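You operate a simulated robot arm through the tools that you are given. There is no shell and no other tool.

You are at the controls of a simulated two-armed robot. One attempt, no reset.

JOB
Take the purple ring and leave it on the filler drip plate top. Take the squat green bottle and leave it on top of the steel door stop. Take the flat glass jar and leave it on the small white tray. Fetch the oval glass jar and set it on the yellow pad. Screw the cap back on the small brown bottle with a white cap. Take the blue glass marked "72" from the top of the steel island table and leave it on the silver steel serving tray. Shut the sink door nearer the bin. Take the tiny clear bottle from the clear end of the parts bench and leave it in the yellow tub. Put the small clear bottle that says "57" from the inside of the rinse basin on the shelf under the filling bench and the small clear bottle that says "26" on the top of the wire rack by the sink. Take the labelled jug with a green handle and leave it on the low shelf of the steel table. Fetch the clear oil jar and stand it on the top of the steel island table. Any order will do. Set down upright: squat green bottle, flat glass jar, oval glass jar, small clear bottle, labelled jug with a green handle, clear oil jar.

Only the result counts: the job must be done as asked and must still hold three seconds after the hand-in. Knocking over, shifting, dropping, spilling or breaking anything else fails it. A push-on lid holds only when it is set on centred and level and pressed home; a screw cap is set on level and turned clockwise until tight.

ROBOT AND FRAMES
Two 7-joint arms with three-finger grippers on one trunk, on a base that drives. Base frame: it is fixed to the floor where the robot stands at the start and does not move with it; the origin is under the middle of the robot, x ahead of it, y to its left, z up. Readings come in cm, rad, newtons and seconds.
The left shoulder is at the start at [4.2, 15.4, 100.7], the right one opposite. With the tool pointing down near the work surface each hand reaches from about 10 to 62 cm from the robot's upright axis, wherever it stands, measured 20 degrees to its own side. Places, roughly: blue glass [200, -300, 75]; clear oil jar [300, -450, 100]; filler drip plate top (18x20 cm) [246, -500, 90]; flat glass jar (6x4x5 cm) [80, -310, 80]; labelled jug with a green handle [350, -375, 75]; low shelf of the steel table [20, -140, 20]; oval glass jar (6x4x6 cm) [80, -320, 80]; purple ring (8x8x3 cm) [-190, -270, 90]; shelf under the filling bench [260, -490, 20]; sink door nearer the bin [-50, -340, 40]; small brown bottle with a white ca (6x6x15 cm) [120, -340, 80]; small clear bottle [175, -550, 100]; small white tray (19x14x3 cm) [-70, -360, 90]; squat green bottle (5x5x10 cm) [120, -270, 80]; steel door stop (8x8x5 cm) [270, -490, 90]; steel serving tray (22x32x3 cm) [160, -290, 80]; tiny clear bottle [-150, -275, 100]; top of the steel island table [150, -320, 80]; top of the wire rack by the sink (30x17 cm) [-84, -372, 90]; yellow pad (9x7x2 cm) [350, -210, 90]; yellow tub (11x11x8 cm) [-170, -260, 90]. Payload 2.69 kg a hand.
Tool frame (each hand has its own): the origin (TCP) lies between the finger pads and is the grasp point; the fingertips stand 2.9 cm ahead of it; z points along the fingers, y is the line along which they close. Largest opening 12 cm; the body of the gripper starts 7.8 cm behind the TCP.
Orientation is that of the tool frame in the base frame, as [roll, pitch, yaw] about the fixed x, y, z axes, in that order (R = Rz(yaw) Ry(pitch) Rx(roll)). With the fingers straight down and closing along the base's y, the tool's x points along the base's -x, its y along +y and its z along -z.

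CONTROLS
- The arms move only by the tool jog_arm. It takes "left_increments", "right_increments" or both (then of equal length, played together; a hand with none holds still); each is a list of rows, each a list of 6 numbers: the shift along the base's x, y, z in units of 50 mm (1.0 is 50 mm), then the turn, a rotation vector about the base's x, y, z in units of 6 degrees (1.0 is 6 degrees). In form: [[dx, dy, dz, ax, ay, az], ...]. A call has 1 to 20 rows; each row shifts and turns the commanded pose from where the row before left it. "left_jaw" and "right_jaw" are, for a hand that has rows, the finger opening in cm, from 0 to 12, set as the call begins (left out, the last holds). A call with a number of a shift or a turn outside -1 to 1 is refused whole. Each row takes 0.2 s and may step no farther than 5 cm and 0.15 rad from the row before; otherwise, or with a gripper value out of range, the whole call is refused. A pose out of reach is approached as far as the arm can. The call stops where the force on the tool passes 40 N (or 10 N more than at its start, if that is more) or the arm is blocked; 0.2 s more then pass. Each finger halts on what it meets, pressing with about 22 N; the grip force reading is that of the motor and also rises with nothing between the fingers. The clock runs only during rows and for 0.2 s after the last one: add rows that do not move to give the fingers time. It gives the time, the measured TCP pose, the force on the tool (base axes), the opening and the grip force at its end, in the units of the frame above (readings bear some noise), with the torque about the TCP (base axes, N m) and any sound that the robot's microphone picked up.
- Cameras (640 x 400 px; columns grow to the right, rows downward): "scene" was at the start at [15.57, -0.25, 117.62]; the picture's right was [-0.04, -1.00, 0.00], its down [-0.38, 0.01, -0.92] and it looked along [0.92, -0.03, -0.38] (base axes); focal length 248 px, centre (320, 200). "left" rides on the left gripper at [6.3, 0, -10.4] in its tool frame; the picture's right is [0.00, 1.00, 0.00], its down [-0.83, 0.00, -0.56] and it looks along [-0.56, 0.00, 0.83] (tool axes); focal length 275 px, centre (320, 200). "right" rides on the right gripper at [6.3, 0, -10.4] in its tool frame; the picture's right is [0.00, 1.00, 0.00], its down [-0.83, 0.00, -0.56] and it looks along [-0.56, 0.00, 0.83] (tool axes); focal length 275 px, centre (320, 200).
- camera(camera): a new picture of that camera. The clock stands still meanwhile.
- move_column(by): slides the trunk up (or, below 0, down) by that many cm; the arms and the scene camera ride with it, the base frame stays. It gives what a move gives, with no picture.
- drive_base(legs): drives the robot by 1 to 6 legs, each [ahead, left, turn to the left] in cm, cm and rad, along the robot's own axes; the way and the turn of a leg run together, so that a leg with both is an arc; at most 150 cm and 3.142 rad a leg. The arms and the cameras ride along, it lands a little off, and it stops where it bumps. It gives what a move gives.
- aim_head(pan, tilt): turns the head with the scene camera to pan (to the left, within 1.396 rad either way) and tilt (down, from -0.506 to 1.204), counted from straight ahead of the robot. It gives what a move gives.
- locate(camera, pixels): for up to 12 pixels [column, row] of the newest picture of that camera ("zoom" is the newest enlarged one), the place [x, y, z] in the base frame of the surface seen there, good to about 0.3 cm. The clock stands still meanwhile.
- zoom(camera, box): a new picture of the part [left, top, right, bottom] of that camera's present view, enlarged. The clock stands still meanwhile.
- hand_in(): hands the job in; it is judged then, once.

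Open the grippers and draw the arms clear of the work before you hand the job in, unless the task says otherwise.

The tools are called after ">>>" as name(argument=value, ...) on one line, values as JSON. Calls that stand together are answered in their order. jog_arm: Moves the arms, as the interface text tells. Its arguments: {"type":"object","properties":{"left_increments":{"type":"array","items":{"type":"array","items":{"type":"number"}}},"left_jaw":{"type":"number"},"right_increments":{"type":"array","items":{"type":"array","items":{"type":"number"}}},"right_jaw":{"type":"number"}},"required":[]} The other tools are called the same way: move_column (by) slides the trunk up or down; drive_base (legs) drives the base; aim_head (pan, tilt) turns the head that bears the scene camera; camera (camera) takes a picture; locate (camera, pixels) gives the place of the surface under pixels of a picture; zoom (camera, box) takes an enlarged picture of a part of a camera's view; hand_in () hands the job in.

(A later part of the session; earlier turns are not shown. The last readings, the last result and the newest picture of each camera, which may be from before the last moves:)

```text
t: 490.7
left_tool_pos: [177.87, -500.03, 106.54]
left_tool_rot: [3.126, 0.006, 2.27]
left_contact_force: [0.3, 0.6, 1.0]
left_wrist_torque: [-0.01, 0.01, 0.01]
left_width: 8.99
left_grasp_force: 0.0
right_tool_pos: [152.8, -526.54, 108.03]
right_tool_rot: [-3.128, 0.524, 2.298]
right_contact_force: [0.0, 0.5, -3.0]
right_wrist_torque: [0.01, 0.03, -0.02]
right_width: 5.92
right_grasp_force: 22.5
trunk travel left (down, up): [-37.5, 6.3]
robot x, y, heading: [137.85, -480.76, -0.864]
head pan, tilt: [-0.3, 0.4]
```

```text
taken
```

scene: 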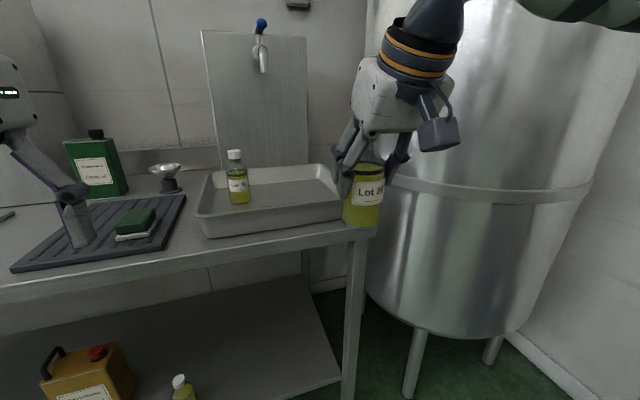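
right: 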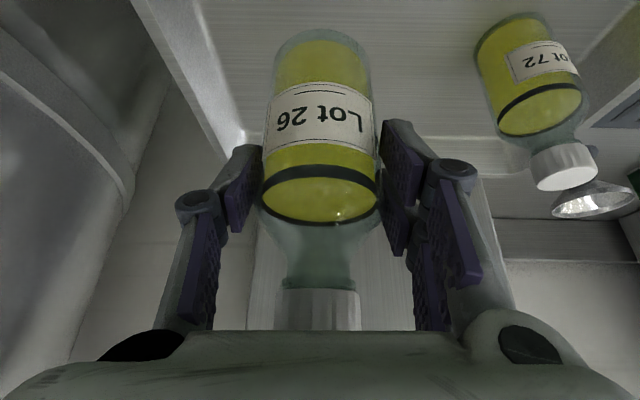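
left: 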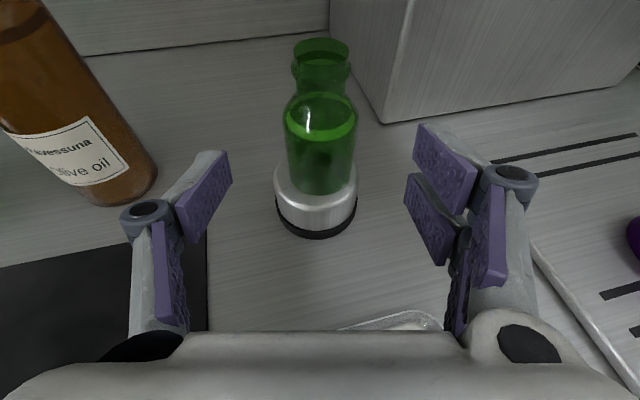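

Now for the oil jar: I straighten and slide left 116 cm along the filling bench.

>>> drive_base(legs=[[0, 0, 0.017], [0, 116, 0]])

>>> aim_head(pan=0.15, tilt=0.45)

>>> camera(camera="scene")

```text
t: 499.9
left_tool_pos: [261.43, -424.8, 106.73]
left_tool_rot: [3.125, 0.004, 2.294]
left_contact_force: [-0.4, 0.0, -0.5]
left_wrist_torque: [-0.01, -0.02, -0.01]
left_width: 9.02
left_grasp_force: 0.1
right_tool_pos: [237.01, -451.63, 107.87]
right_tool_rot: [-3.128, 0.525, 2.321]
right_contact_force: [-0.9, 0.2, -4.5]
right_wrist_torque: [0.05, 0.02, 0.02]
right_width: 5.9
right_grasp_force: 22.0
trunk travel left (down, up): [-37.5, 6.3]
robot x, y, heading: [220.75, -406.5, -0.832]
head pan, tilt: [-0.3, 0.4]
```

```text
t: 500.8
left_tool_pos: [261.39, -424.79, 106.73]
left_tool_rot: [3.126, 0.005, 2.292]
left_contact_force: [-0.2, 0.3, 0.4]
left_wrist_torque: [0.02, 0.04, -0.01]
left_width: 9.0
left_grasp_force: 0.0
right_tool_pos: [236.91, -451.8, 108.01]
right_tool_rot: [-3.127, 0.527, 2.319]
right_contact_force: [-0.1, -0.2, -3.9]
right_wrist_torque: [0.06, 0.04, -0.03]
right_width: 5.91
right_grasp_force: 22.0
trunk travel left (down, up): [-37.5, 6.3]
robot x, y, heading: [220.9, -406.15, -0.838]
head pan, tilt: [0.15, 0.45]
```

```text
taken
```

scene: 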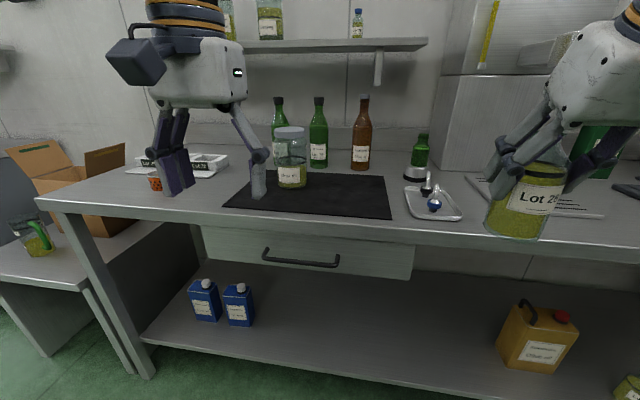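

I zoom on the oil jar at (291,155) and locate it.

>>> zoom(camera="scene", box=[220, 90, 400, 210])

>>> locate(camera="scene", pixels=[[290, 130], [275, 133], [305, 133], [290, 140], [292, 185], [277, 175], [307, 175], [292, 165], [278, 110], [318, 110], [300, 230]])

```text
3.33 times, centred on (310, 150) of scene
```

zoom: 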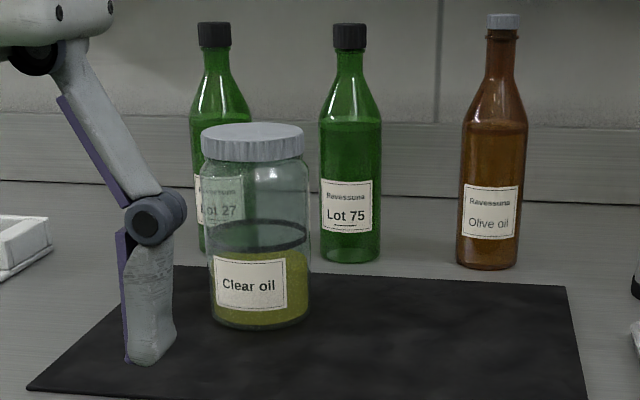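

```text
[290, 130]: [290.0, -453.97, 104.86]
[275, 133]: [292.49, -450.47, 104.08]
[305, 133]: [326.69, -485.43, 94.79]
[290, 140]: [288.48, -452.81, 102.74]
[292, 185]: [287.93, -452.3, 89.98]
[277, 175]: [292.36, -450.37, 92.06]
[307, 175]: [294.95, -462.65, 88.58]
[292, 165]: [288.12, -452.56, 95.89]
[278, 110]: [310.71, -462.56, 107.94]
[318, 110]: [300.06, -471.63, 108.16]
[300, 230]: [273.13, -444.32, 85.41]
```

Jar centre ≈(292.3,-455.1), lid top z 105, about 10 cm wide. I pull the right hand (Lot 26) back 8 cm, then drive 33 cm ahead.

>>> jog_arm(right_increments=[[-0.54, 0.59, 0.1, 0, 0, 0], [-0.54, 0.59, 0.1, 0, 0, 0], [0, 0, 0, 0, 0, 0]])

>>> drive_base(legs=[[0, 0, -0.01], [33, 0, 0]])

>>> camera(camera="left")

>>> camera(camera="scene")

```text
t: 501.6
left_tool_pos: [261.41, -424.76, 106.71]
left_tool_rot: [3.127, 0.007, 2.292]
left_contact_force: [-0.6, 0.5, -0.5]
left_wrist_torque: [0.03, -0.01, 0.01]
left_width: 9.02
left_grasp_force: 0.1
right_tool_pos: [231.4, -445.9, 108.91]
right_tool_rot: [-3.127, 0.526, 2.32]
right_contact_force: [0.8, -0.1, -4.3]
right_wrist_torque: [0.01, 0.05, -0.02]
right_width: 5.89
right_grasp_force: 22.4
trunk travel left (down, up): [-37.5, 6.3]
robot x, y, heading: [220.78, -406.11, -0.834]
head pan, tilt: [0.15, 0.45]
```

```text
t: 504.1
left_tool_pos: [283.42, -450.29, 106.69]
left_tool_rot: [3.127, 0.002, 2.286]
left_contact_force: [0.0, 0.3, 0.3]
left_wrist_torque: [0.01, 0.01, -0.01]
left_width: 9.01
left_grasp_force: 0.0
right_tool_pos: [253.4, -471.23, 108.89]
right_tool_rot: [-3.128, 0.526, 2.311]
right_contact_force: [0.6, -0.2, -3.2]
right_wrist_torque: [0.04, 0.01, 0.04]
right_width: 5.93
right_grasp_force: 22.0
trunk travel left (down, up): [-37.5, 6.3]
robot x, y, heading: [243.09, -431.34, -0.841]
head pan, tilt: [0.15, 0.45]
```

```text
taken
```

left: 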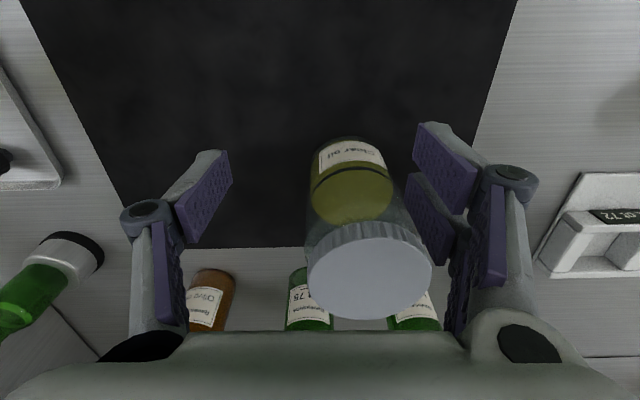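

```text
taken
```

scene: 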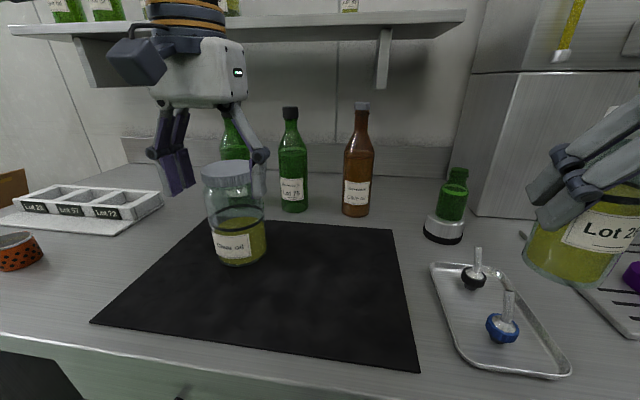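

The lid is right beside my fingers, so I raise the left hand to z 113 and locate the lid.

>>> locate(camera="left", pixels=[[370, 275], [310, 270], [430, 275], [368, 240], [370, 315], [350, 190]])

>>> jog_arm(left_increments=[[0, 0, 0.7, 0, 0, 0], [0, 0, 0.7, 0, 0, 0], [0, 0, 0, 0, 0, 0]], left_jaw=12)

>>> camera(camera="left")

```text
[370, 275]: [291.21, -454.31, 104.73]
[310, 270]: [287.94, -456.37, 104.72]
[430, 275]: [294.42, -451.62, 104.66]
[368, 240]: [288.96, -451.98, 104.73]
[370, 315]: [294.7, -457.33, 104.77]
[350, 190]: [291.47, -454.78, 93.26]
```

```text
t: 504.9
left_tool_pos: [283.54, -450.3, 113.84]
left_tool_rot: [3.125, 0.006, 2.286]
left_contact_force: [-0.1, -0.6, 0.1]
left_wrist_torque: [0.03, 0.02, 0.04]
left_width: 12.0
left_grasp_force: 0.0
right_tool_pos: [253.27, -471.09, 108.79]
right_tool_rot: [-3.127, 0.523, 2.312]
right_contact_force: [0.0, -2.0, -3.5]
right_wrist_torque: [0.01, 0.03, 0.0]
right_width: 5.92
right_grasp_force: 22.4
trunk travel left (down, up): [-37.5, 6.3]
robot x, y, heading: [243.11, -431.08, -0.849]
head pan, tilt: [0.15, 0.45]
```

```text
taken
```

left: 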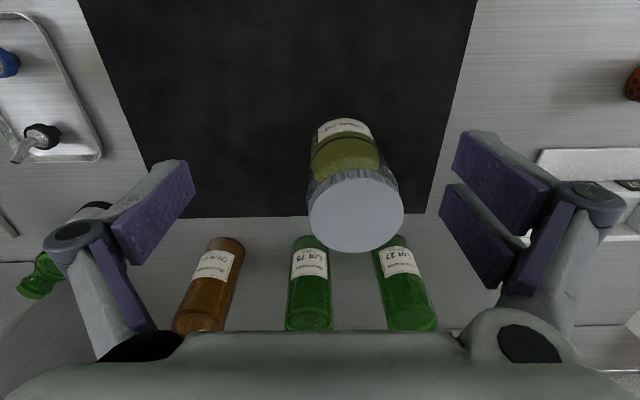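

Lid centre (291.5,-454.4), diameter ~8, top z 104.8. I move over it.

>>> jog_arm(left_increments=[[0.4, -0.21, 0, 0, 0, 0], [0.4, -0.21, 0, 0, 0, 0], [0.4, -0.2, 0, 0, 0, 0], [0.4, -0.2, 0, 0, 0, 0], [0, 0, 0, 0, 0, 0]])

>>> camera(camera="left")

```text
t: 506.1
left_tool_pos: [290.97, -453.59, 112.86]
left_tool_rot: [3.125, 0.009, 2.283]
left_contact_force: [-0.3, -0.2, -0.3]
left_wrist_torque: [-0.01, -0.04, 0.0]
left_width: 12.0
left_grasp_force: 0.1
left hand out of reach, approached as far as the arm can: row 4
right_tool_pos: [253.18, -471.07, 108.83]
right_tool_rot: [-3.13, 0.526, 2.31]
right_contact_force: [-0.5, 0.2, -4.0]
right_wrist_torque: [0.08, 0.03, 0.03]
right_width: 5.9
right_grasp_force: 21.8
trunk travel left (down, up): [-37.5, 6.3]
robot x, y, heading: [243.44, -431.26, -0.845]
head pan, tilt: [0.15, 0.45]
```

```text
taken
```

left: 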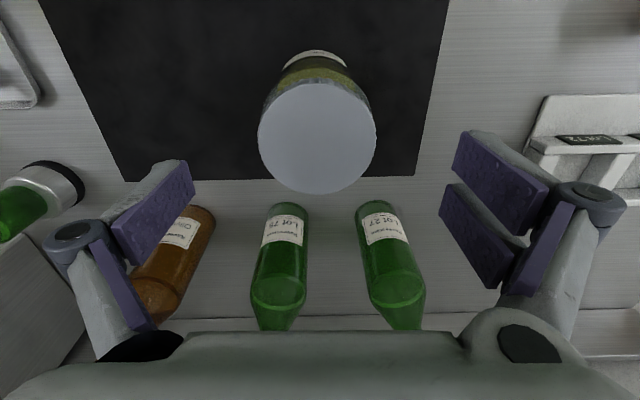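

The jar is 1 cm further forward; I descend to z 98.5 while moving forward 1 cm.

>>> jog_arm(left_increments=[[0.06, -0.07, -0.8, 0, 0, 0], [0.06, -0.07, -0.8, 0, 0, 0], [0.02, -0.02, -0.8, 0, 0, 0], [0, 0, -0.47, 0, 0, 0], [0, 0, 0, 0, 0, 0]])

>>> camera(camera="left")

>>> camera(camera="scene")

```text
t: 507.3
left_tool_pos: [291.46, -454.41, 98.49]
left_tool_rot: [3.125, 0.006, 2.284]
left_contact_force: [-0.3, -0.2, 0.7]
left_wrist_torque: [0.02, -0.02, -0.03]
left_width: 11.99
left_grasp_force: 0.0
right_tool_pos: [253.33, -471.08, 108.82]
right_tool_rot: [-3.127, 0.525, 2.31]
right_contact_force: [0.2, 0.1, -3.5]
right_wrist_torque: [0.04, 0.01, 0.0]
right_width: 5.92
right_grasp_force: 22.4
trunk travel left (down, up): [-37.5, 6.3]
robot x, y, heading: [242.94, -431.13, -0.848]
head pan, tilt: [0.15, 0.45]
```

```text
taken
```

left: 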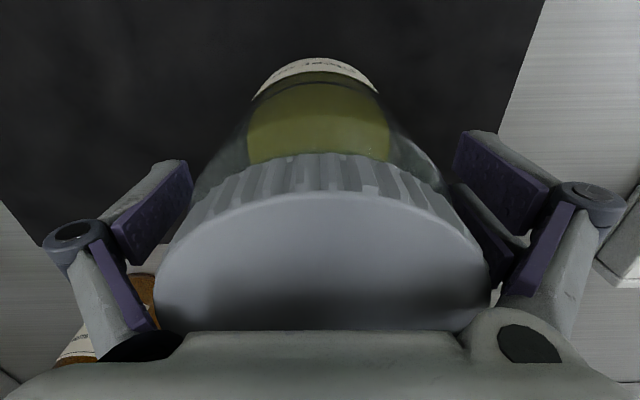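

```text
taken
```

scene: 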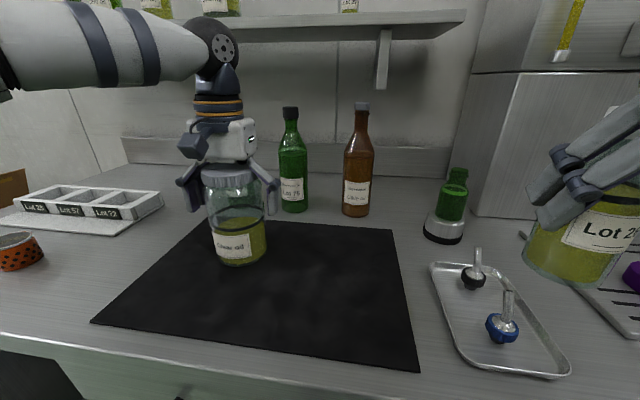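

Fingers straddle the jar. I close.

>>> jog_arm(left_increments=[[0, 0, 0, 0, 0, 0], [0, 0, 0, 0, 0, 0], [0, 0, 0, 0, 0, 0], [0, 0, 0, 0, 0, 0]], left_jaw=6)

>>> zoom(camera="scene", box=[160, 120, 320, 280])

```text
t: 508.4
left_tool_pos: [291.63, -454.48, 98.88]
left_tool_rot: [3.128, 0.017, 2.288]
left_contact_force: [3.0, 0.6, 21.9]
left_wrist_torque: [-0.01, 0.08, -0.22]
left_width: 10.42
left_grasp_force: 22.1
right_tool_pos: [253.14, -470.9, 108.88]
right_tool_rot: [-3.127, 0.524, 2.31]
right_contact_force: [-0.4, -0.6, -3.1]
right_wrist_torque: [0.03, 0.0, 0.01]
right_width: 5.92
right_grasp_force: 21.7
trunk travel left (down, up): [-37.5, 6.3]
robot x, y, heading: [243.23, -431.14, -0.846]
head pan, tilt: [0.15, 0.45]
stopped in row 4 (left hand): the force on the tool passed its limit at 41 N (the readings are from after the stop); the commanded pose is now the measured one
```

```text
2.50 times, centred on (240, 200) of scene
```

zoom: 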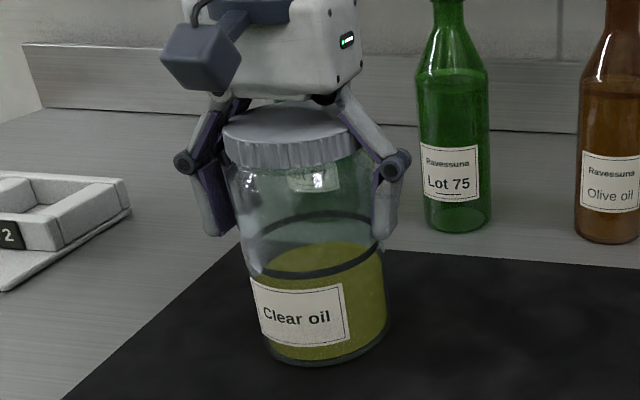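

The lid is too near the palm: the upper finger links pinch it and push the hand up. I open again gently and check that the jar settles.

>>> jog_arm(left_increments=[[0, 0, 0, 0, 0, 0], [0, 0, 0, 0, 0, 0], [0, 0, 0, 0, 0, 0]], left_jaw=12)

>>> zoom(camera="scene", box=[160, 120, 320, 280])

```text
t: 509.2
left_tool_pos: [291.65, -454.5, 98.6]
left_tool_rot: [3.128, 0.01, 2.285]
left_contact_force: [0.1, 0.2, 0.4]
left_wrist_torque: [0.01, -0.01, 0.02]
left_width: 12.0
left_grasp_force: 0.1
right_tool_pos: [253.29, -471.13, 108.78]
right_tool_rot: [-3.129, 0.523, 2.311]
right_contact_force: [-0.2, 0.5, -4.9]
right_wrist_torque: [0.04, 0.04, -0.01]
right_width: 5.9
right_grasp_force: 21.8
trunk travel left (down, up): [-37.5, 6.3]
robot x, y, heading: [242.91, -431.26, -0.848]
head pan, tilt: [0.15, 0.45]
```

```text
2.50 times, centred on (240, 200) of scene
```

zoom: 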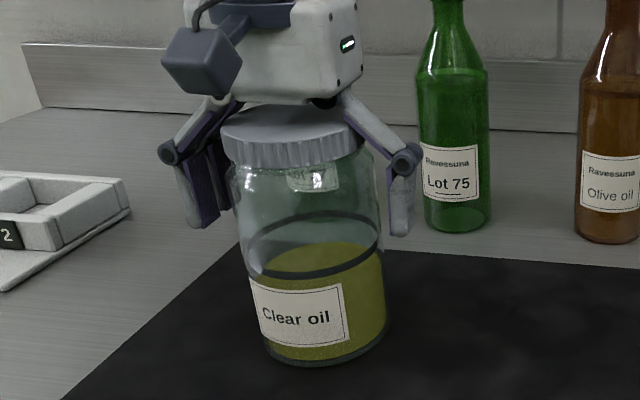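

The jar is upright and untouched. I'll grip its body from the side instead: raise the hand, move back, and tilt it 55° forward.

>>> jog_arm(left_increments=[[0, 0, 0.6, 0, 0, 0], [0, 0, 0.6, 0, 0, 0], [0, 0, 0.6, 0, 0, 0], [0, 0, 0.4, 0, 0, 0], [-0.5, 0.56, 0, 0, 0, 0], [-0.5, 0.56, 0, 0, 0, 0], [-0.5, 0.56, 0, 0, 0, 0], [-0.5, 0.56, 0, 0, 0, 0], [0, 0, 0, 0, 0, 0]])

>>> camera(camera="scene")

```text
t: 511.2
left_tool_pos: [281.65, -443.18, 109.68]
left_tool_rot: [3.126, 0.01, 2.288]
left_contact_force: [0.5, -0.2, 0.2]
left_wrist_torque: [0.05, 0.01, 0.02]
left_width: 11.99
left_grasp_force: 0.0
right_tool_pos: [253.25, -471.1, 108.92]
right_tool_rot: [-3.127, 0.527, 2.311]
right_contact_force: [0.1, -0.9, -3.1]
right_wrist_torque: [0.04, 0.06, 0.02]
right_width: 5.9
right_grasp_force: 21.7
trunk travel left (down, up): [-37.5, 6.3]
robot x, y, heading: [242.95, -430.92, -0.844]
head pan, tilt: [0.15, 0.45]
```

```text
taken
```

scene: 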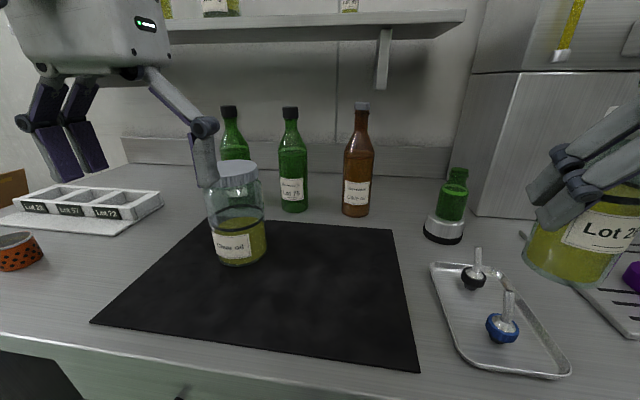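

I back the base 10 cm for arm room, then tilt 55° into the pre-grasp pose in front of the jar.

>>> drive_base(legs=[[-10, 0, 0]])

>>> jog_arm(left_increments=[[0.25, -0.285, -0.22, -0.857, -0.761, 0], [0.25, -0.285, -0.22, -0.857, -0.761, 0], [0.25, -0.285, -0.22, -0.857, -0.761, 0], [0.25, -0.285, -0.22, -0.857, -0.761, 0], [0.25, -0.285, -0.22, -0.857, -0.761, 0], [0.25, -0.285, -0.22, -0.857, -0.761, 0], [0.25, -0.285, -0.22, -0.857, -0.761, 0], [0.25, -0.285, -0.22, -0.857, -0.761, 0], [0, 0, 0, 0, 0, 0]])

>>> camera(camera="left")

>>> camera(camera="scene")

```text
t: 512.4
left_tool_pos: [275.17, -436.06, 109.61]
left_tool_rot: [3.129, 0.013, 2.278]
left_contact_force: [-0.6, -0.8, -0.4]
left_wrist_torque: [-0.03, -0.03, -0.02]
left_width: 12.02
left_grasp_force: 0.1
right_tool_pos: [246.73, -463.73, 108.96]
right_tool_rot: [-3.127, 0.526, 2.307]
right_contact_force: [-0.5, 1.0, -4.8]
right_wrist_torque: [-0.01, 0.03, 0.0]
right_width: 5.92
right_grasp_force: 22.0
trunk travel left (down, up): [-37.5, 6.3]
robot x, y, heading: [236.53, -423.94, -0.851]
head pan, tilt: [0.15, 0.45]
```

```text
t: 514.4
left_tool_pos: [285.08, -447.33, 100.62]
left_tool_rot: [3.105, 0.972, 2.269]
left_contact_force: [0.6, 0.8, 0.6]
left_wrist_torque: [0.01, 0.03, -0.03]
left_width: 12.01
left_grasp_force: 0.0
right_tool_pos: [246.62, -463.77, 108.91]
right_tool_rot: [-3.127, 0.527, 2.307]
right_contact_force: [-0.1, 0.3, -3.8]
right_wrist_torque: [0.0, 0.01, 0.01]
right_width: 5.93
right_grasp_force: 21.9
trunk travel left (down, up): [-37.5, 6.3]
robot x, y, heading: [236.35, -423.76, -0.846]
head pan, tilt: [0.15, 0.45]
```

```text
taken
```

left: 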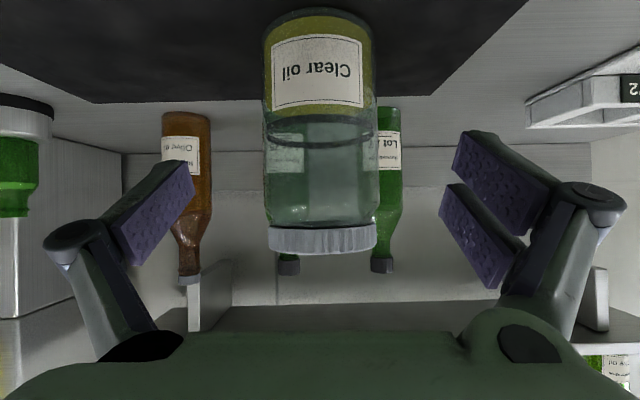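

```text
taken
```

scene: 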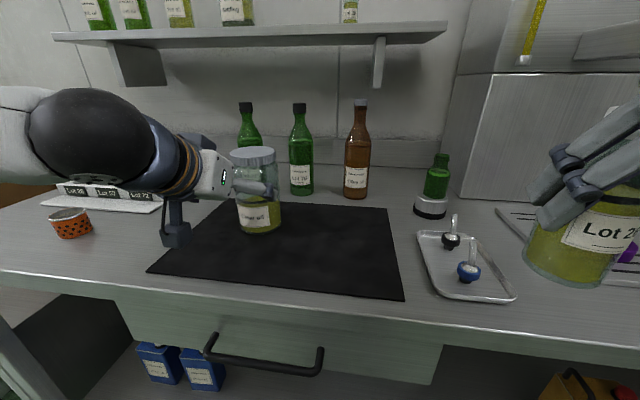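

The jar is centred between the fingers. I advance 10.8 cm along the tool axis.

>>> jog_arm(left_increments=[[0.38, -0.455, -0.405, 0, 0, 0], [0.38, -0.455, -0.405, 0, 0, 0], [0.38, -0.455, -0.405, 0, 0, 0], [0, 0, 0, 0, 0, 0]])

>>> camera(camera="left")

>>> camera(camera="scene")

```text
t: 515.4
left_tool_pos: [290.73, -454.16, 94.7]
left_tool_rot: [3.106, 0.972, 2.268]
left_contact_force: [0.4, 0.6, -0.1]
left_wrist_torque: [-0.02, -0.03, 0.0]
left_width: 11.97
left_grasp_force: 0.1
right_tool_pos: [246.69, -463.68, 108.91]
right_tool_rot: [-3.128, 0.526, 2.307]
right_contact_force: [0.2, 0.2, -2.6]
right_wrist_torque: [0.02, 0.03, -0.01]
right_width: 5.91
right_grasp_force: 22.5
trunk travel left (down, up): [-37.5, 6.3]
robot x, y, heading: [236.56, -423.57, -0.849]
head pan, tilt: [0.15, 0.45]
```

```text
taken
```

left: 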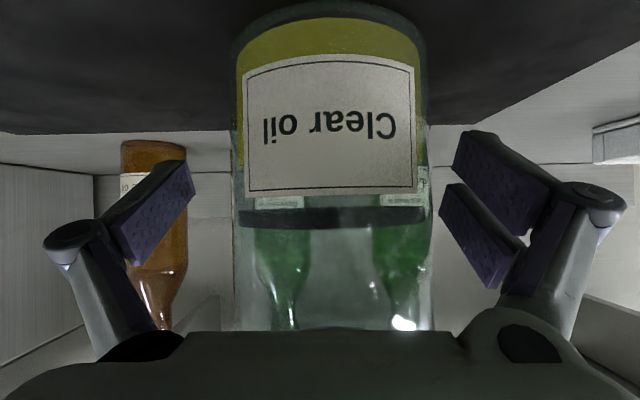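

```text
taken
```

scene: 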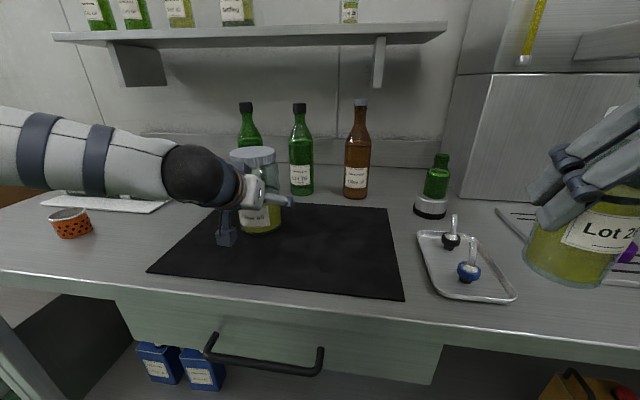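

Nearly centred (0.5 cm to the left). I shift by that and close.

>>> jog_arm(left_increments=[[0.07, 0.06, 0, 0, 0, 0], [0, 0, 0, 0, 0, 0]])

>>> jog_arm(left_increments=[[0, 0, 0, 0, 0, 0], [0, 0, 0, 0, 0, 0], [0, 0, 0, 0, 0, 0], [0, 0, 0, 0, 0, 0]], left_jaw=7)

>>> camera(camera="left")

```text
t: 516.0
left_tool_pos: [291.12, -453.97, 94.68]
left_tool_rot: [3.105, 0.969, 2.27]
left_contact_force: [-0.2, -0.2, 1.1]
left_wrist_torque: [-0.01, 0.01, -0.02]
left_width: 12.01
left_grasp_force: 0.1
right_tool_pos: [246.78, -463.77, 108.86]
right_tool_rot: [-3.126, 0.525, 2.309]
right_contact_force: [-0.2, 0.3, -4.5]
right_wrist_torque: [0.03, 0.03, 0.01]
right_width: 5.92
right_grasp_force: 21.9
trunk travel left (down, up): [-37.5, 6.3]
robot x, y, heading: [236.3, -424.12, -0.849]
head pan, tilt: [0.15, 0.45]
```

```text
t: 517.0
left_tool_pos: [291.11, -453.95, 94.74]
left_tool_rot: [3.107, 0.972, 2.269]
left_contact_force: [-1.5, 0.3, 2.4]
left_wrist_torque: [-0.4, 0.25, -0.05]
left_width: 9.2
left_grasp_force: 22.2
right_tool_pos: [246.69, -463.8, 108.91]
right_tool_rot: [-3.128, 0.527, 2.308]
right_contact_force: [0.0, 0.9, -3.7]
right_wrist_torque: [0.01, 0.0, 0.03]
right_width: 5.91
right_grasp_force: 21.9
trunk travel left (down, up): [-37.5, 6.3]
robot x, y, heading: [236.37, -423.74, -0.853]
head pan, tilt: [0.15, 0.45]
```

```text
taken
```

left: 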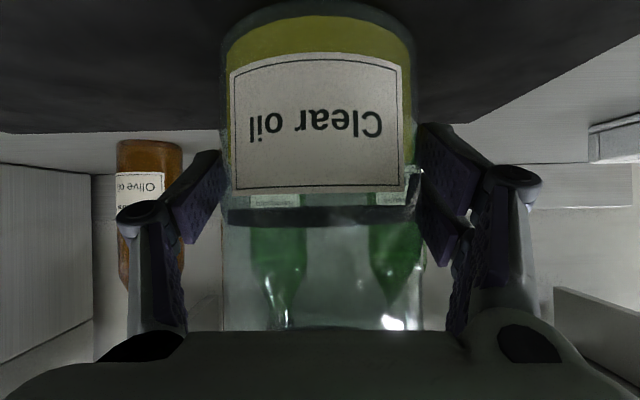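

Gripped (9.2 cm, 22 N). I lift 1.5 cm slowly.

>>> jog_arm(left_increments=[[0, 0, 0.05, 0, 0, 0], [0, 0, 0.1, 0, 0, 0], [0, 0, 0.15, 0, 0, 0], [0, 0, 0, 0, 0, 0]])

>>> camera(camera="left")

>>> zoom(camera="scene", box=[180, 120, 340, 260])

```text
t: 518.0
left_tool_pos: [291.17, -453.91, 96.17]
left_tool_rot: [3.103, 0.97, 2.268]
left_contact_force: [-0.9, 0.1, -6.1]
left_wrist_torque: [0.05, 0.02, 0.0]
left_width: 9.17
left_grasp_force: 21.3
right_tool_pos: [246.79, -463.84, 108.76]
right_tool_rot: [-3.127, 0.523, 2.307]
right_contact_force: [-0.3, 0.0, -3.3]
right_wrist_torque: [0.02, 0.05, -0.02]
right_width: 5.91
right_grasp_force: 22.0
trunk travel left (down, up): [-37.5, 6.3]
robot x, y, heading: [236.65, -423.91, -0.85]
head pan, tilt: [0.15, 0.45]
```

```text
taken
```

left: 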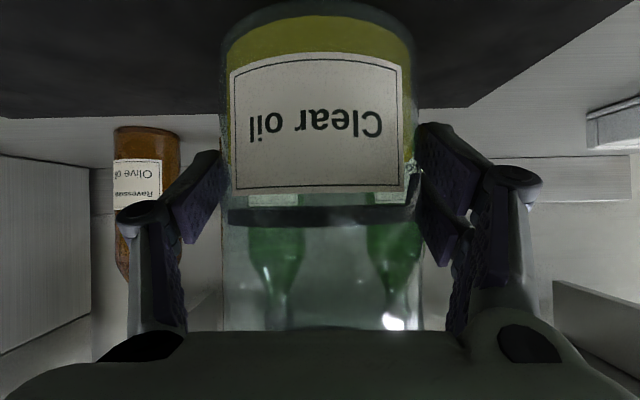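

```text
2.86 times, centred on (260, 190) of scene
```

zoom: 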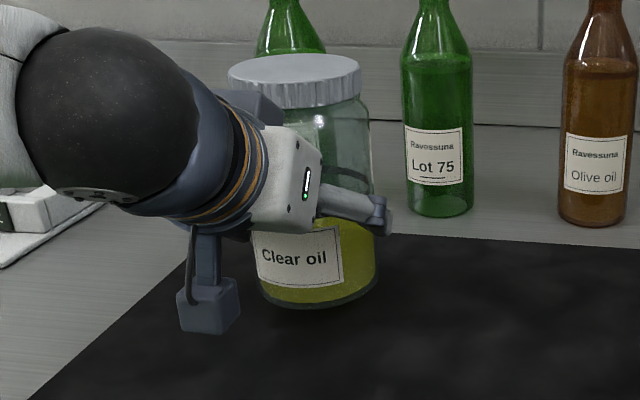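

It holds (≈6 N). I lift it 12 cm more and back the base off 30 cm.

>>> jog_arm(left_increments=[[0, 0, 0.4, 0, 0, 0], [0, 0, 0.6, 0, 0, 0], [0, 0, 0.6, 0, 0, 0], [0, 0, 0.6, 0, 0, 0], [0, 0, 0, 0, 0, 0]])

>>> drive_base(legs=[[-26, 0, 0]])

>>> camera(camera="scene")

```text
t: 519.2
left_tool_pos: [291.34, -453.98, 107.12]
left_tool_rot: [3.104, 0.97, 2.272]
left_contact_force: [0.5, -0.7, -6.2]
left_wrist_torque: [0.08, 0.01, -0.02]
left_width: 9.17
left_grasp_force: 22.4
right_tool_pos: [246.64, -463.8, 108.83]
right_tool_rot: [-3.127, 0.523, 2.307]
right_contact_force: [0.1, 0.3, -3.5]
right_wrist_torque: [-0.01, -0.01, -0.02]
right_width: 5.9
right_grasp_force: 22.2
trunk travel left (down, up): [-37.5, 6.3]
robot x, y, heading: [236.47, -423.69, -0.857]
head pan, tilt: [0.15, 0.45]
```

```text
t: 521.0
left_tool_pos: [274.25, -434.3, 107.18]
left_tool_rot: [3.104, 0.97, 2.273]
left_contact_force: [-0.6, 0.5, -6.2]
left_wrist_torque: [0.04, 0.04, -0.01]
left_width: 9.17
left_grasp_force: 22.1
right_tool_pos: [229.56, -444.11, 108.91]
right_tool_rot: [-3.126, 0.525, 2.311]
right_contact_force: [-0.1, -0.2, -3.7]
right_wrist_torque: [0.03, 0.02, 0.04]
right_width: 5.91
right_grasp_force: 21.9
trunk travel left (down, up): [-37.5, 6.3]
robot x, y, heading: [219.22, -404.27, -0.843]
head pan, tilt: [0.15, 0.45]
```

```text
taken
```

scene: 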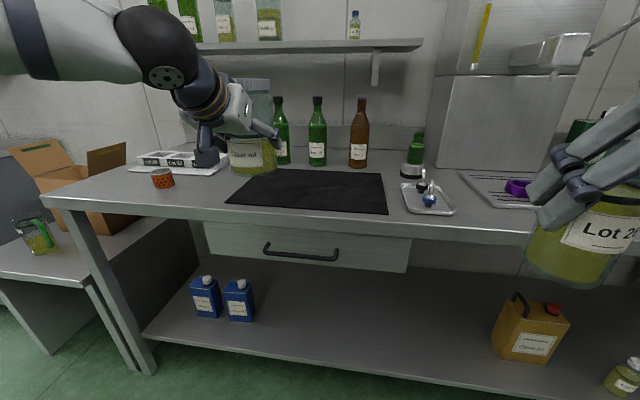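

Jar in the left hand, Lot 26 in the right. I turn about to face the island's end and look for a free spot.

>>> drive_base(legs=[[0, 0, 1.571], [0, 0, 1.571]])

>>> aim_head(pan=0.0, tilt=0.55)

>>> camera(camera="scene")

```text
t: 529.1
left_tool_pos: [164.02, -375.0, 107.2]
left_tool_rot: [3.104, 0.97, -0.854]
left_contact_force: [0.5, 1.2, -5.6]
left_wrist_torque: [-0.05, -0.03, 0.0]
left_width: 9.16
left_grasp_force: 22.1
right_tool_pos: [208.63, -364.49, 108.9]
right_tool_rot: [-3.127, 0.522, -0.819]
right_contact_force: [-0.4, 0.3, -3.6]
right_wrist_torque: [-0.04, -0.03, 0.01]
right_width: 5.93
right_grasp_force: 21.8
trunk travel left (down, up): [-37.5, 6.3]
robot x, y, heading: [219.17, -404.34, 2.309]
head pan, tilt: [0.15, 0.45]
```

```text
t: 529.8
left_tool_pos: [164.12, -375.02, 107.11]
left_tool_rot: [3.103, 0.968, -0.855]
left_contact_force: [0.4, -0.2, -7.6]
left_wrist_torque: [-0.08, -0.04, -0.02]
left_width: 9.14
left_grasp_force: 21.9
right_tool_pos: [208.47, -364.56, 108.83]
right_tool_rot: [-3.127, 0.525, -0.819]
right_contact_force: [0.1, -0.3, -3.7]
right_wrist_torque: [-0.04, -0.02, -0.03]
right_width: 5.92
right_grasp_force: 22.1
trunk travel left (down, up): [-37.5, 6.3]
robot x, y, heading: [219.47, -404.24, 2.308]
head pan, tilt: [0.0, 0.55]
```

```text
taken
```

scene: 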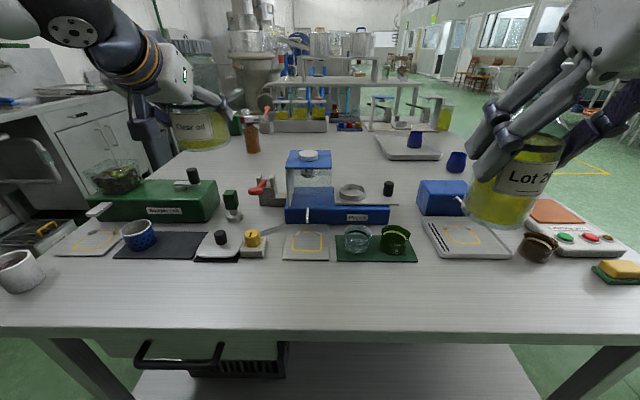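

There's a free strip along this edge (rows 270-315). I locate it and the nearest items.

>>> locate(camera="scene", pixels=[[300, 325], [300, 265], [200, 262], [250, 290], [160, 290], [380, 263], [470, 260], [160, 258], [90, 290], [330, 290], [115, 175], [200, 180]])

```text
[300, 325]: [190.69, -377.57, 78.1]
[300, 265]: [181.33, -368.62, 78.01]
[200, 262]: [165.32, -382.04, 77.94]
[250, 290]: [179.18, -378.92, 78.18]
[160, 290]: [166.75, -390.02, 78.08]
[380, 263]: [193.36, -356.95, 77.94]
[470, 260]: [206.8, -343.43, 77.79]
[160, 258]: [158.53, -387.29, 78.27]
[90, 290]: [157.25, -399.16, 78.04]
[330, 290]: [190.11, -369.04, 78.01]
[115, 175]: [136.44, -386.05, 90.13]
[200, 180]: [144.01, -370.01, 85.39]
```

The strip is only 13 cm deep; the free area by the brown bottle on the aisle side is roomier and on my way. I go there: left 105, ahead 73, and turn to face the island.

>>> drive_base(legs=[[0, 105, 0], [70, 0, 0], [0, 0, -1.584]])

>>> aim_head(pan=0.0, tilt=0.65)

>>> camera(camera="scene")

```text
t: 545.5
left_tool_pos: [124.87, -369.54, 107.21]
left_tool_rot: [3.104, 0.97, -2.445]
left_contact_force: [0.1, 0.3, -6.1]
left_wrist_torque: [-0.05, 0.08, -0.03]
left_width: 9.17
left_grasp_force: 21.9
right_tool_pos: [134.58, -414.11, 108.82]
right_tool_rot: [-3.128, 0.524, -2.409]
right_contact_force: [1.2, -0.6, -4.5]
right_wrist_torque: [-0.04, 0.0, 0.03]
right_width: 5.88
right_grasp_force: 22.1
trunk travel left (down, up): [-37.5, 6.3]
robot x, y, heading: [94.18, -424.81, 0.719]
head pan, tilt: [0.0, 0.55]
```

```text
t: 546.2
left_tool_pos: [125.0, -369.51, 107.06]
left_tool_rot: [3.105, 0.969, -2.446]
left_contact_force: [0.3, -0.8, -6.1]
left_wrist_torque: [-0.07, 0.09, 0.01]
left_width: 9.17
left_grasp_force: 22.2
right_tool_pos: [134.56, -414.22, 108.89]
right_tool_rot: [-3.128, 0.526, -2.409]
right_contact_force: [0.3, 0.5, -4.5]
right_wrist_torque: [0.01, 0.0, 0.0]
right_width: 5.89
right_grasp_force: 22.4
trunk travel left (down, up): [-37.5, 6.3]
robot x, y, heading: [94.32, -424.41, 0.713]
head pan, tilt: [0.0, 0.649]
```

```text
taken
```

scene: 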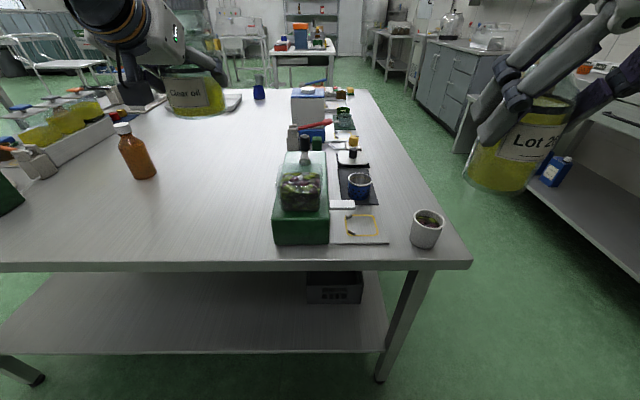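

The jar hangs over the free area already. I locate the free table spot and neighbours.

>>> locate(camera="scene", pixels=[[215, 215], [200, 190], [274, 235], [274, 200], [140, 175], [230, 255], [200, 262], [200, 110]])

>>> camera(camera="left")

```text
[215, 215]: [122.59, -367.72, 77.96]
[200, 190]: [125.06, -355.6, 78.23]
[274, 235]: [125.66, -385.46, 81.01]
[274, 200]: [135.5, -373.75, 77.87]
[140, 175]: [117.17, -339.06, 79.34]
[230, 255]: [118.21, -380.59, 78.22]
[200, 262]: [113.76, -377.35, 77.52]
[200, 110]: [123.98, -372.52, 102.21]
```

```text
taken
```

left: 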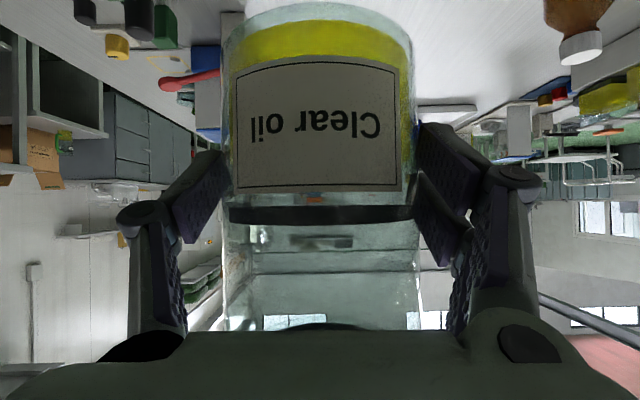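

Target spot: (122.5,-361.5). I drive 8 cm left and 2 ahead, then lower the jar to about 2.5 cm above the table.

>>> drive_base(legs=[[2, 8, 0]])

>>> jog_arm(left_increments=[[0, 0, -0.9, 0, 0, 0], [0, 0, -0.9, 0, 0, 0], [0, 0, -0.9, 0, 0, 0], [0, 0, -0.9, 0, 0, 0], [0, 0, -0.4, 0, 0, 0], [0, 0, 0, 0, 0, 0]])

>>> camera(camera="scene")

>>> camera(camera="left")

```text
t: 547.4
left_tool_pos: [121.35, -362.46, 107.15]
left_tool_rot: [3.104, 0.968, -2.446]
left_contact_force: [-0.5, 0.8, -6.9]
left_wrist_torque: [-0.08, 0.08, -0.02]
left_width: 9.17
left_grasp_force: 22.1
right_tool_pos: [130.94, -407.01, 108.92]
right_tool_rot: [-3.128, 0.523, -2.41]
right_contact_force: [0.0, 0.2, -3.8]
right_wrist_torque: [-0.04, 0.04, -0.01]
right_width: 5.91
right_grasp_force: 21.6
trunk travel left (down, up): [-37.5, 6.3]
robot x, y, heading: [91.13, -417.04, 0.719]
head pan, tilt: [0.0, 0.649]
```

```text
t: 548.8
left_tool_pos: [121.21, -362.33, 87.0]
left_tool_rot: [3.105, 0.966, -2.449]
left_contact_force: [0.5, -0.1, -5.7]
left_wrist_torque: [-0.08, 0.05, 0.0]
left_width: 9.17
left_grasp_force: 22.5
right_tool_pos: [130.75, -407.2, 108.89]
right_tool_rot: [-3.126, 0.524, -2.412]
right_contact_force: [0.2, -0.3, -3.7]
right_wrist_torque: [-0.02, 0.05, -0.01]
right_width: 5.89
right_grasp_force: 22.3
trunk travel left (down, up): [-37.5, 6.3]
robot x, y, heading: [91.25, -416.81, 0.718]
head pan, tilt: [0.0, 0.649]
```

```text
taken
```

scene: 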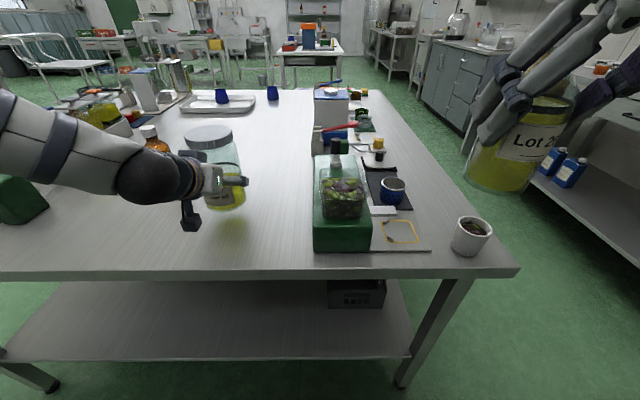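

```text
taken
```

left: 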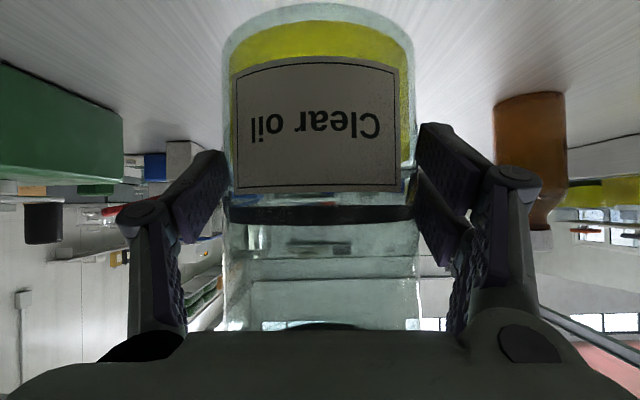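

I lower in small steps to contact.

>>> jog_arm(left_increments=[[0, 0, -0.2, 0, 0, 0], [0, 0, -0.16, 0, 0, 0], [0, 0, -0.08, 0, 0, 0], [0, 0, 0, 0, 0, 0]])

```text
t: 549.8
left_tool_pos: [121.34, -362.48, 84.83]
left_tool_rot: [3.104, 0.969, -2.447]
left_contact_force: [-1.0, 0.3, -6.9]
left_wrist_torque: [-0.07, 0.05, -0.01]
left_width: 9.18
left_grasp_force: 21.8
right_tool_pos: [130.88, -407.19, 108.75]
right_tool_rot: [-3.127, 0.523, -2.41]
right_contact_force: [-0.1, 0.7, -4.0]
right_wrist_torque: [-0.02, 0.03, 0.03]
right_width: 5.9
right_grasp_force: 22.2
trunk travel left (down, up): [-37.5, 6.3]
robot x, y, heading: [91.22, -417.06, 0.716]
head pan, tilt: [0.0, 0.649]
```

>>> jog_arm(left_increments=[[0, 0, -0.04, 0, 0, 0], [0, 0, -0.04, 0, 0, 0], [0, 0, -0.03, 0, 0, 0], [0, 0, 0, 0, 0, 0]])

```text
t: 550.8
left_tool_pos: [121.23, -362.5, 84.37]
left_tool_rot: [3.105, 0.969, -2.447]
left_contact_force: [-0.9, -0.4, -5.9]
left_wrist_torque: [-0.07, 0.09, 0.03]
left_width: 9.18
left_grasp_force: 21.9
right_tool_pos: [130.84, -407.09, 108.77]
right_tool_rot: [-3.129, 0.522, -2.41]
right_contact_force: [-1.2, -1.0, -4.5]
right_wrist_torque: [-0.06, 0.0, 0.02]
right_width: 5.9
right_grasp_force: 22.1
trunk travel left (down, up): [-37.5, 6.3]
robot x, y, heading: [90.97, -417.08, 0.717]
head pan, tilt: [0.0, 0.649]
```

Still hanging; a few more millimetres.

>>> jog_arm(left_increments=[[0, 0, -0.03, 0, 0, 0], [0, 0, -0.03, 0, 0, 0], [0, 0, -0.03, 0, 0, 0], [0, 0, 0, 0, 0, 0]])

>>> zoom(camera="scene", box=[140, 100, 300, 260])

```text
t: 551.8
left_tool_pos: [121.19, -362.41, 84.18]
left_tool_rot: [3.104, 0.978, -2.447]
left_contact_force: [-2.4, 3.3, 14.5]
left_wrist_torque: [-0.05, -0.58, 0.05]
left_width: 9.18
left_grasp_force: 21.5
right_tool_pos: [130.75, -407.22, 109.09]
right_tool_rot: [-3.127, 0.525, -2.411]
right_contact_force: [-0.6, -0.4, -3.3]
right_wrist_torque: [-0.02, 0.05, 0.01]
right_width: 5.89
right_grasp_force: 22.4
trunk travel left (down, up): [-37.5, 6.3]
robot x, y, heading: [91.36, -417.18, 0.717]
head pan, tilt: [0.0, 0.649]
```

```text
2.50 times, centred on (220, 180) of scene
```

zoom: 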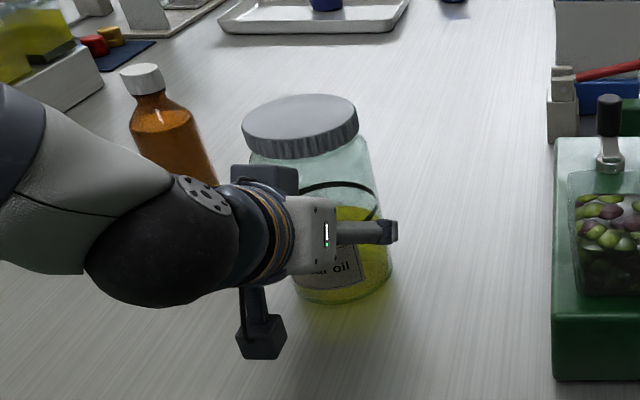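

Contact (14.5 N). I open the jaws fully and retreat along the tool axis.

>>> jog_arm(left_increments=[[0, 0, 0.01, 0, 0, 0], [0, 0, 0, 0, 0, 0], [0, 0, 0, 0, 0, 0]], left_jaw=12)

>>> jog_arm(left_increments=[[-0.23, -0.19, 0.2, 0, 0, 0], [-0.4, -0.33, 0.35, 0, 0, 0], [-0.4, -0.33, 0.35, 0, 0, 0], [-0.4, -0.33, 0.35, 0, 0, 0], [0, 0, 0, 0, 0, 0]])

>>> camera(camera="scene")

```text
t: 552.6
left_tool_pos: [121.34, -362.61, 83.96]
left_tool_rot: [3.102, 0.968, -2.448]
left_contact_force: [-1.1, 1.4, 0.4]
left_wrist_torque: [0.0, 0.0, 0.0]
left_width: 11.98
left_grasp_force: 0.1
right_tool_pos: [130.82, -407.2, 108.87]
right_tool_rot: [-3.13, 0.524, -2.411]
right_contact_force: [-0.1, -0.2, -3.4]
right_wrist_torque: [-0.07, 0.04, 0.03]
right_width: 5.9
right_grasp_force: 21.8
trunk travel left (down, up): [-37.5, 6.3]
robot x, y, heading: [91.0, -417.16, 0.718]
head pan, tilt: [0.0, 0.649]
```

```text
t: 553.8
left_tool_pos: [114.15, -368.32, 90.23]
left_tool_rot: [3.102, 0.97, -2.447]
left_contact_force: [0.1, -0.6, 0.7]
left_wrist_torque: [-0.03, -0.02, -0.02]
left_width: 12.0
left_grasp_force: 0.0
right_tool_pos: [130.99, -407.12, 108.98]
right_tool_rot: [-3.131, 0.524, -2.411]
right_contact_force: [0.6, 0.7, -2.7]
right_wrist_torque: [-0.04, 0.05, -0.05]
right_width: 5.87
right_grasp_force: 21.8
trunk travel left (down, up): [-37.5, 6.3]
robot x, y, heading: [91.22, -416.83, 0.717]
head pan, tilt: [0.0, 0.649]
```

```text
taken
```

scene: 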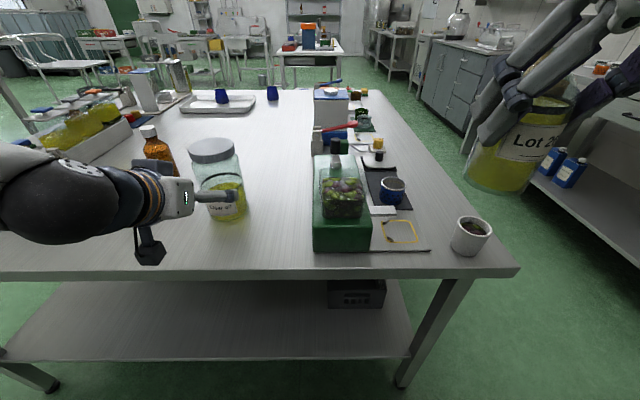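

The oil jar stands upright on the island. I back off 15 cm and bring the left hand home, untilted.

>>> drive_base(legs=[[-15, 0, 0]])

>>> jog_arm(left_increments=[[-0.088, -0.213, 0.405, -0.742, 0.889, 0], [-0.088, -0.213, 0.405, -0.742, 0.889, 0], [-0.088, -0.213, 0.405, -0.742, 0.889, 0], [-0.088, -0.213, 0.405, -0.742, 0.889, 0], [-0.088, -0.213, 0.405, -0.742, 0.889, 0], [-0.088, -0.213, 0.405, -0.742, 0.889, 0], [-0.088, -0.213, 0.405, -0.742, 0.889, 0], [-0.088, -0.213, 0.405, -0.742, 0.889, 0], [0, 0, 0, 0, 0, 0]])

>>> camera(camera="scene")

```text
t: 555.2
left_tool_pos: [102.8, -378.39, 90.23]
left_tool_rot: [3.102, 0.97, -2.45]
left_contact_force: [0.0, 0.2, 0.0]
left_wrist_torque: [0.0, 0.0, 0.01]
left_width: 11.99
left_grasp_force: 0.1
right_tool_pos: [119.38, -417.13, 108.91]
right_tool_rot: [-3.128, 0.524, -2.41]
right_contact_force: [0.4, -0.2, -2.9]
right_wrist_torque: [-0.04, 0.0, 0.02]
right_width: 5.9
right_grasp_force: 22.0
trunk travel left (down, up): [-37.5, 6.3]
robot x, y, heading: [79.44, -426.87, 0.716]
head pan, tilt: [0.0, 0.649]
```

```text
t: 557.2
left_tool_pos: [99.46, -386.99, 106.31]
left_tool_rot: [3.108, 0.0, -2.448]
left_contact_force: [-0.1, 0.5, -0.3]
left_wrist_torque: [0.0, -0.01, 0.01]
left_width: 11.98
left_grasp_force: 0.1
right_tool_pos: [119.37, -417.08, 108.81]
right_tool_rot: [-3.128, 0.524, -2.41]
right_contact_force: [1.0, 0.7, -3.7]
right_wrist_torque: [-0.03, 0.07, 0.05]
right_width: 5.9
right_grasp_force: 22.0
trunk travel left (down, up): [-37.5, 6.3]
robot x, y, heading: [79.39, -427.07, 0.714]
head pan, tilt: [0.0, 0.649]
```

```text
taken
```

scene: 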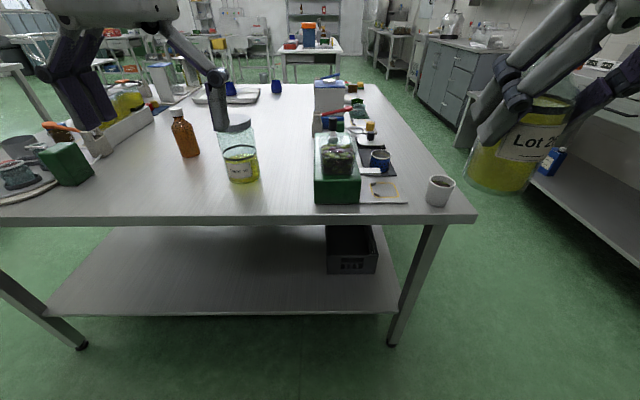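

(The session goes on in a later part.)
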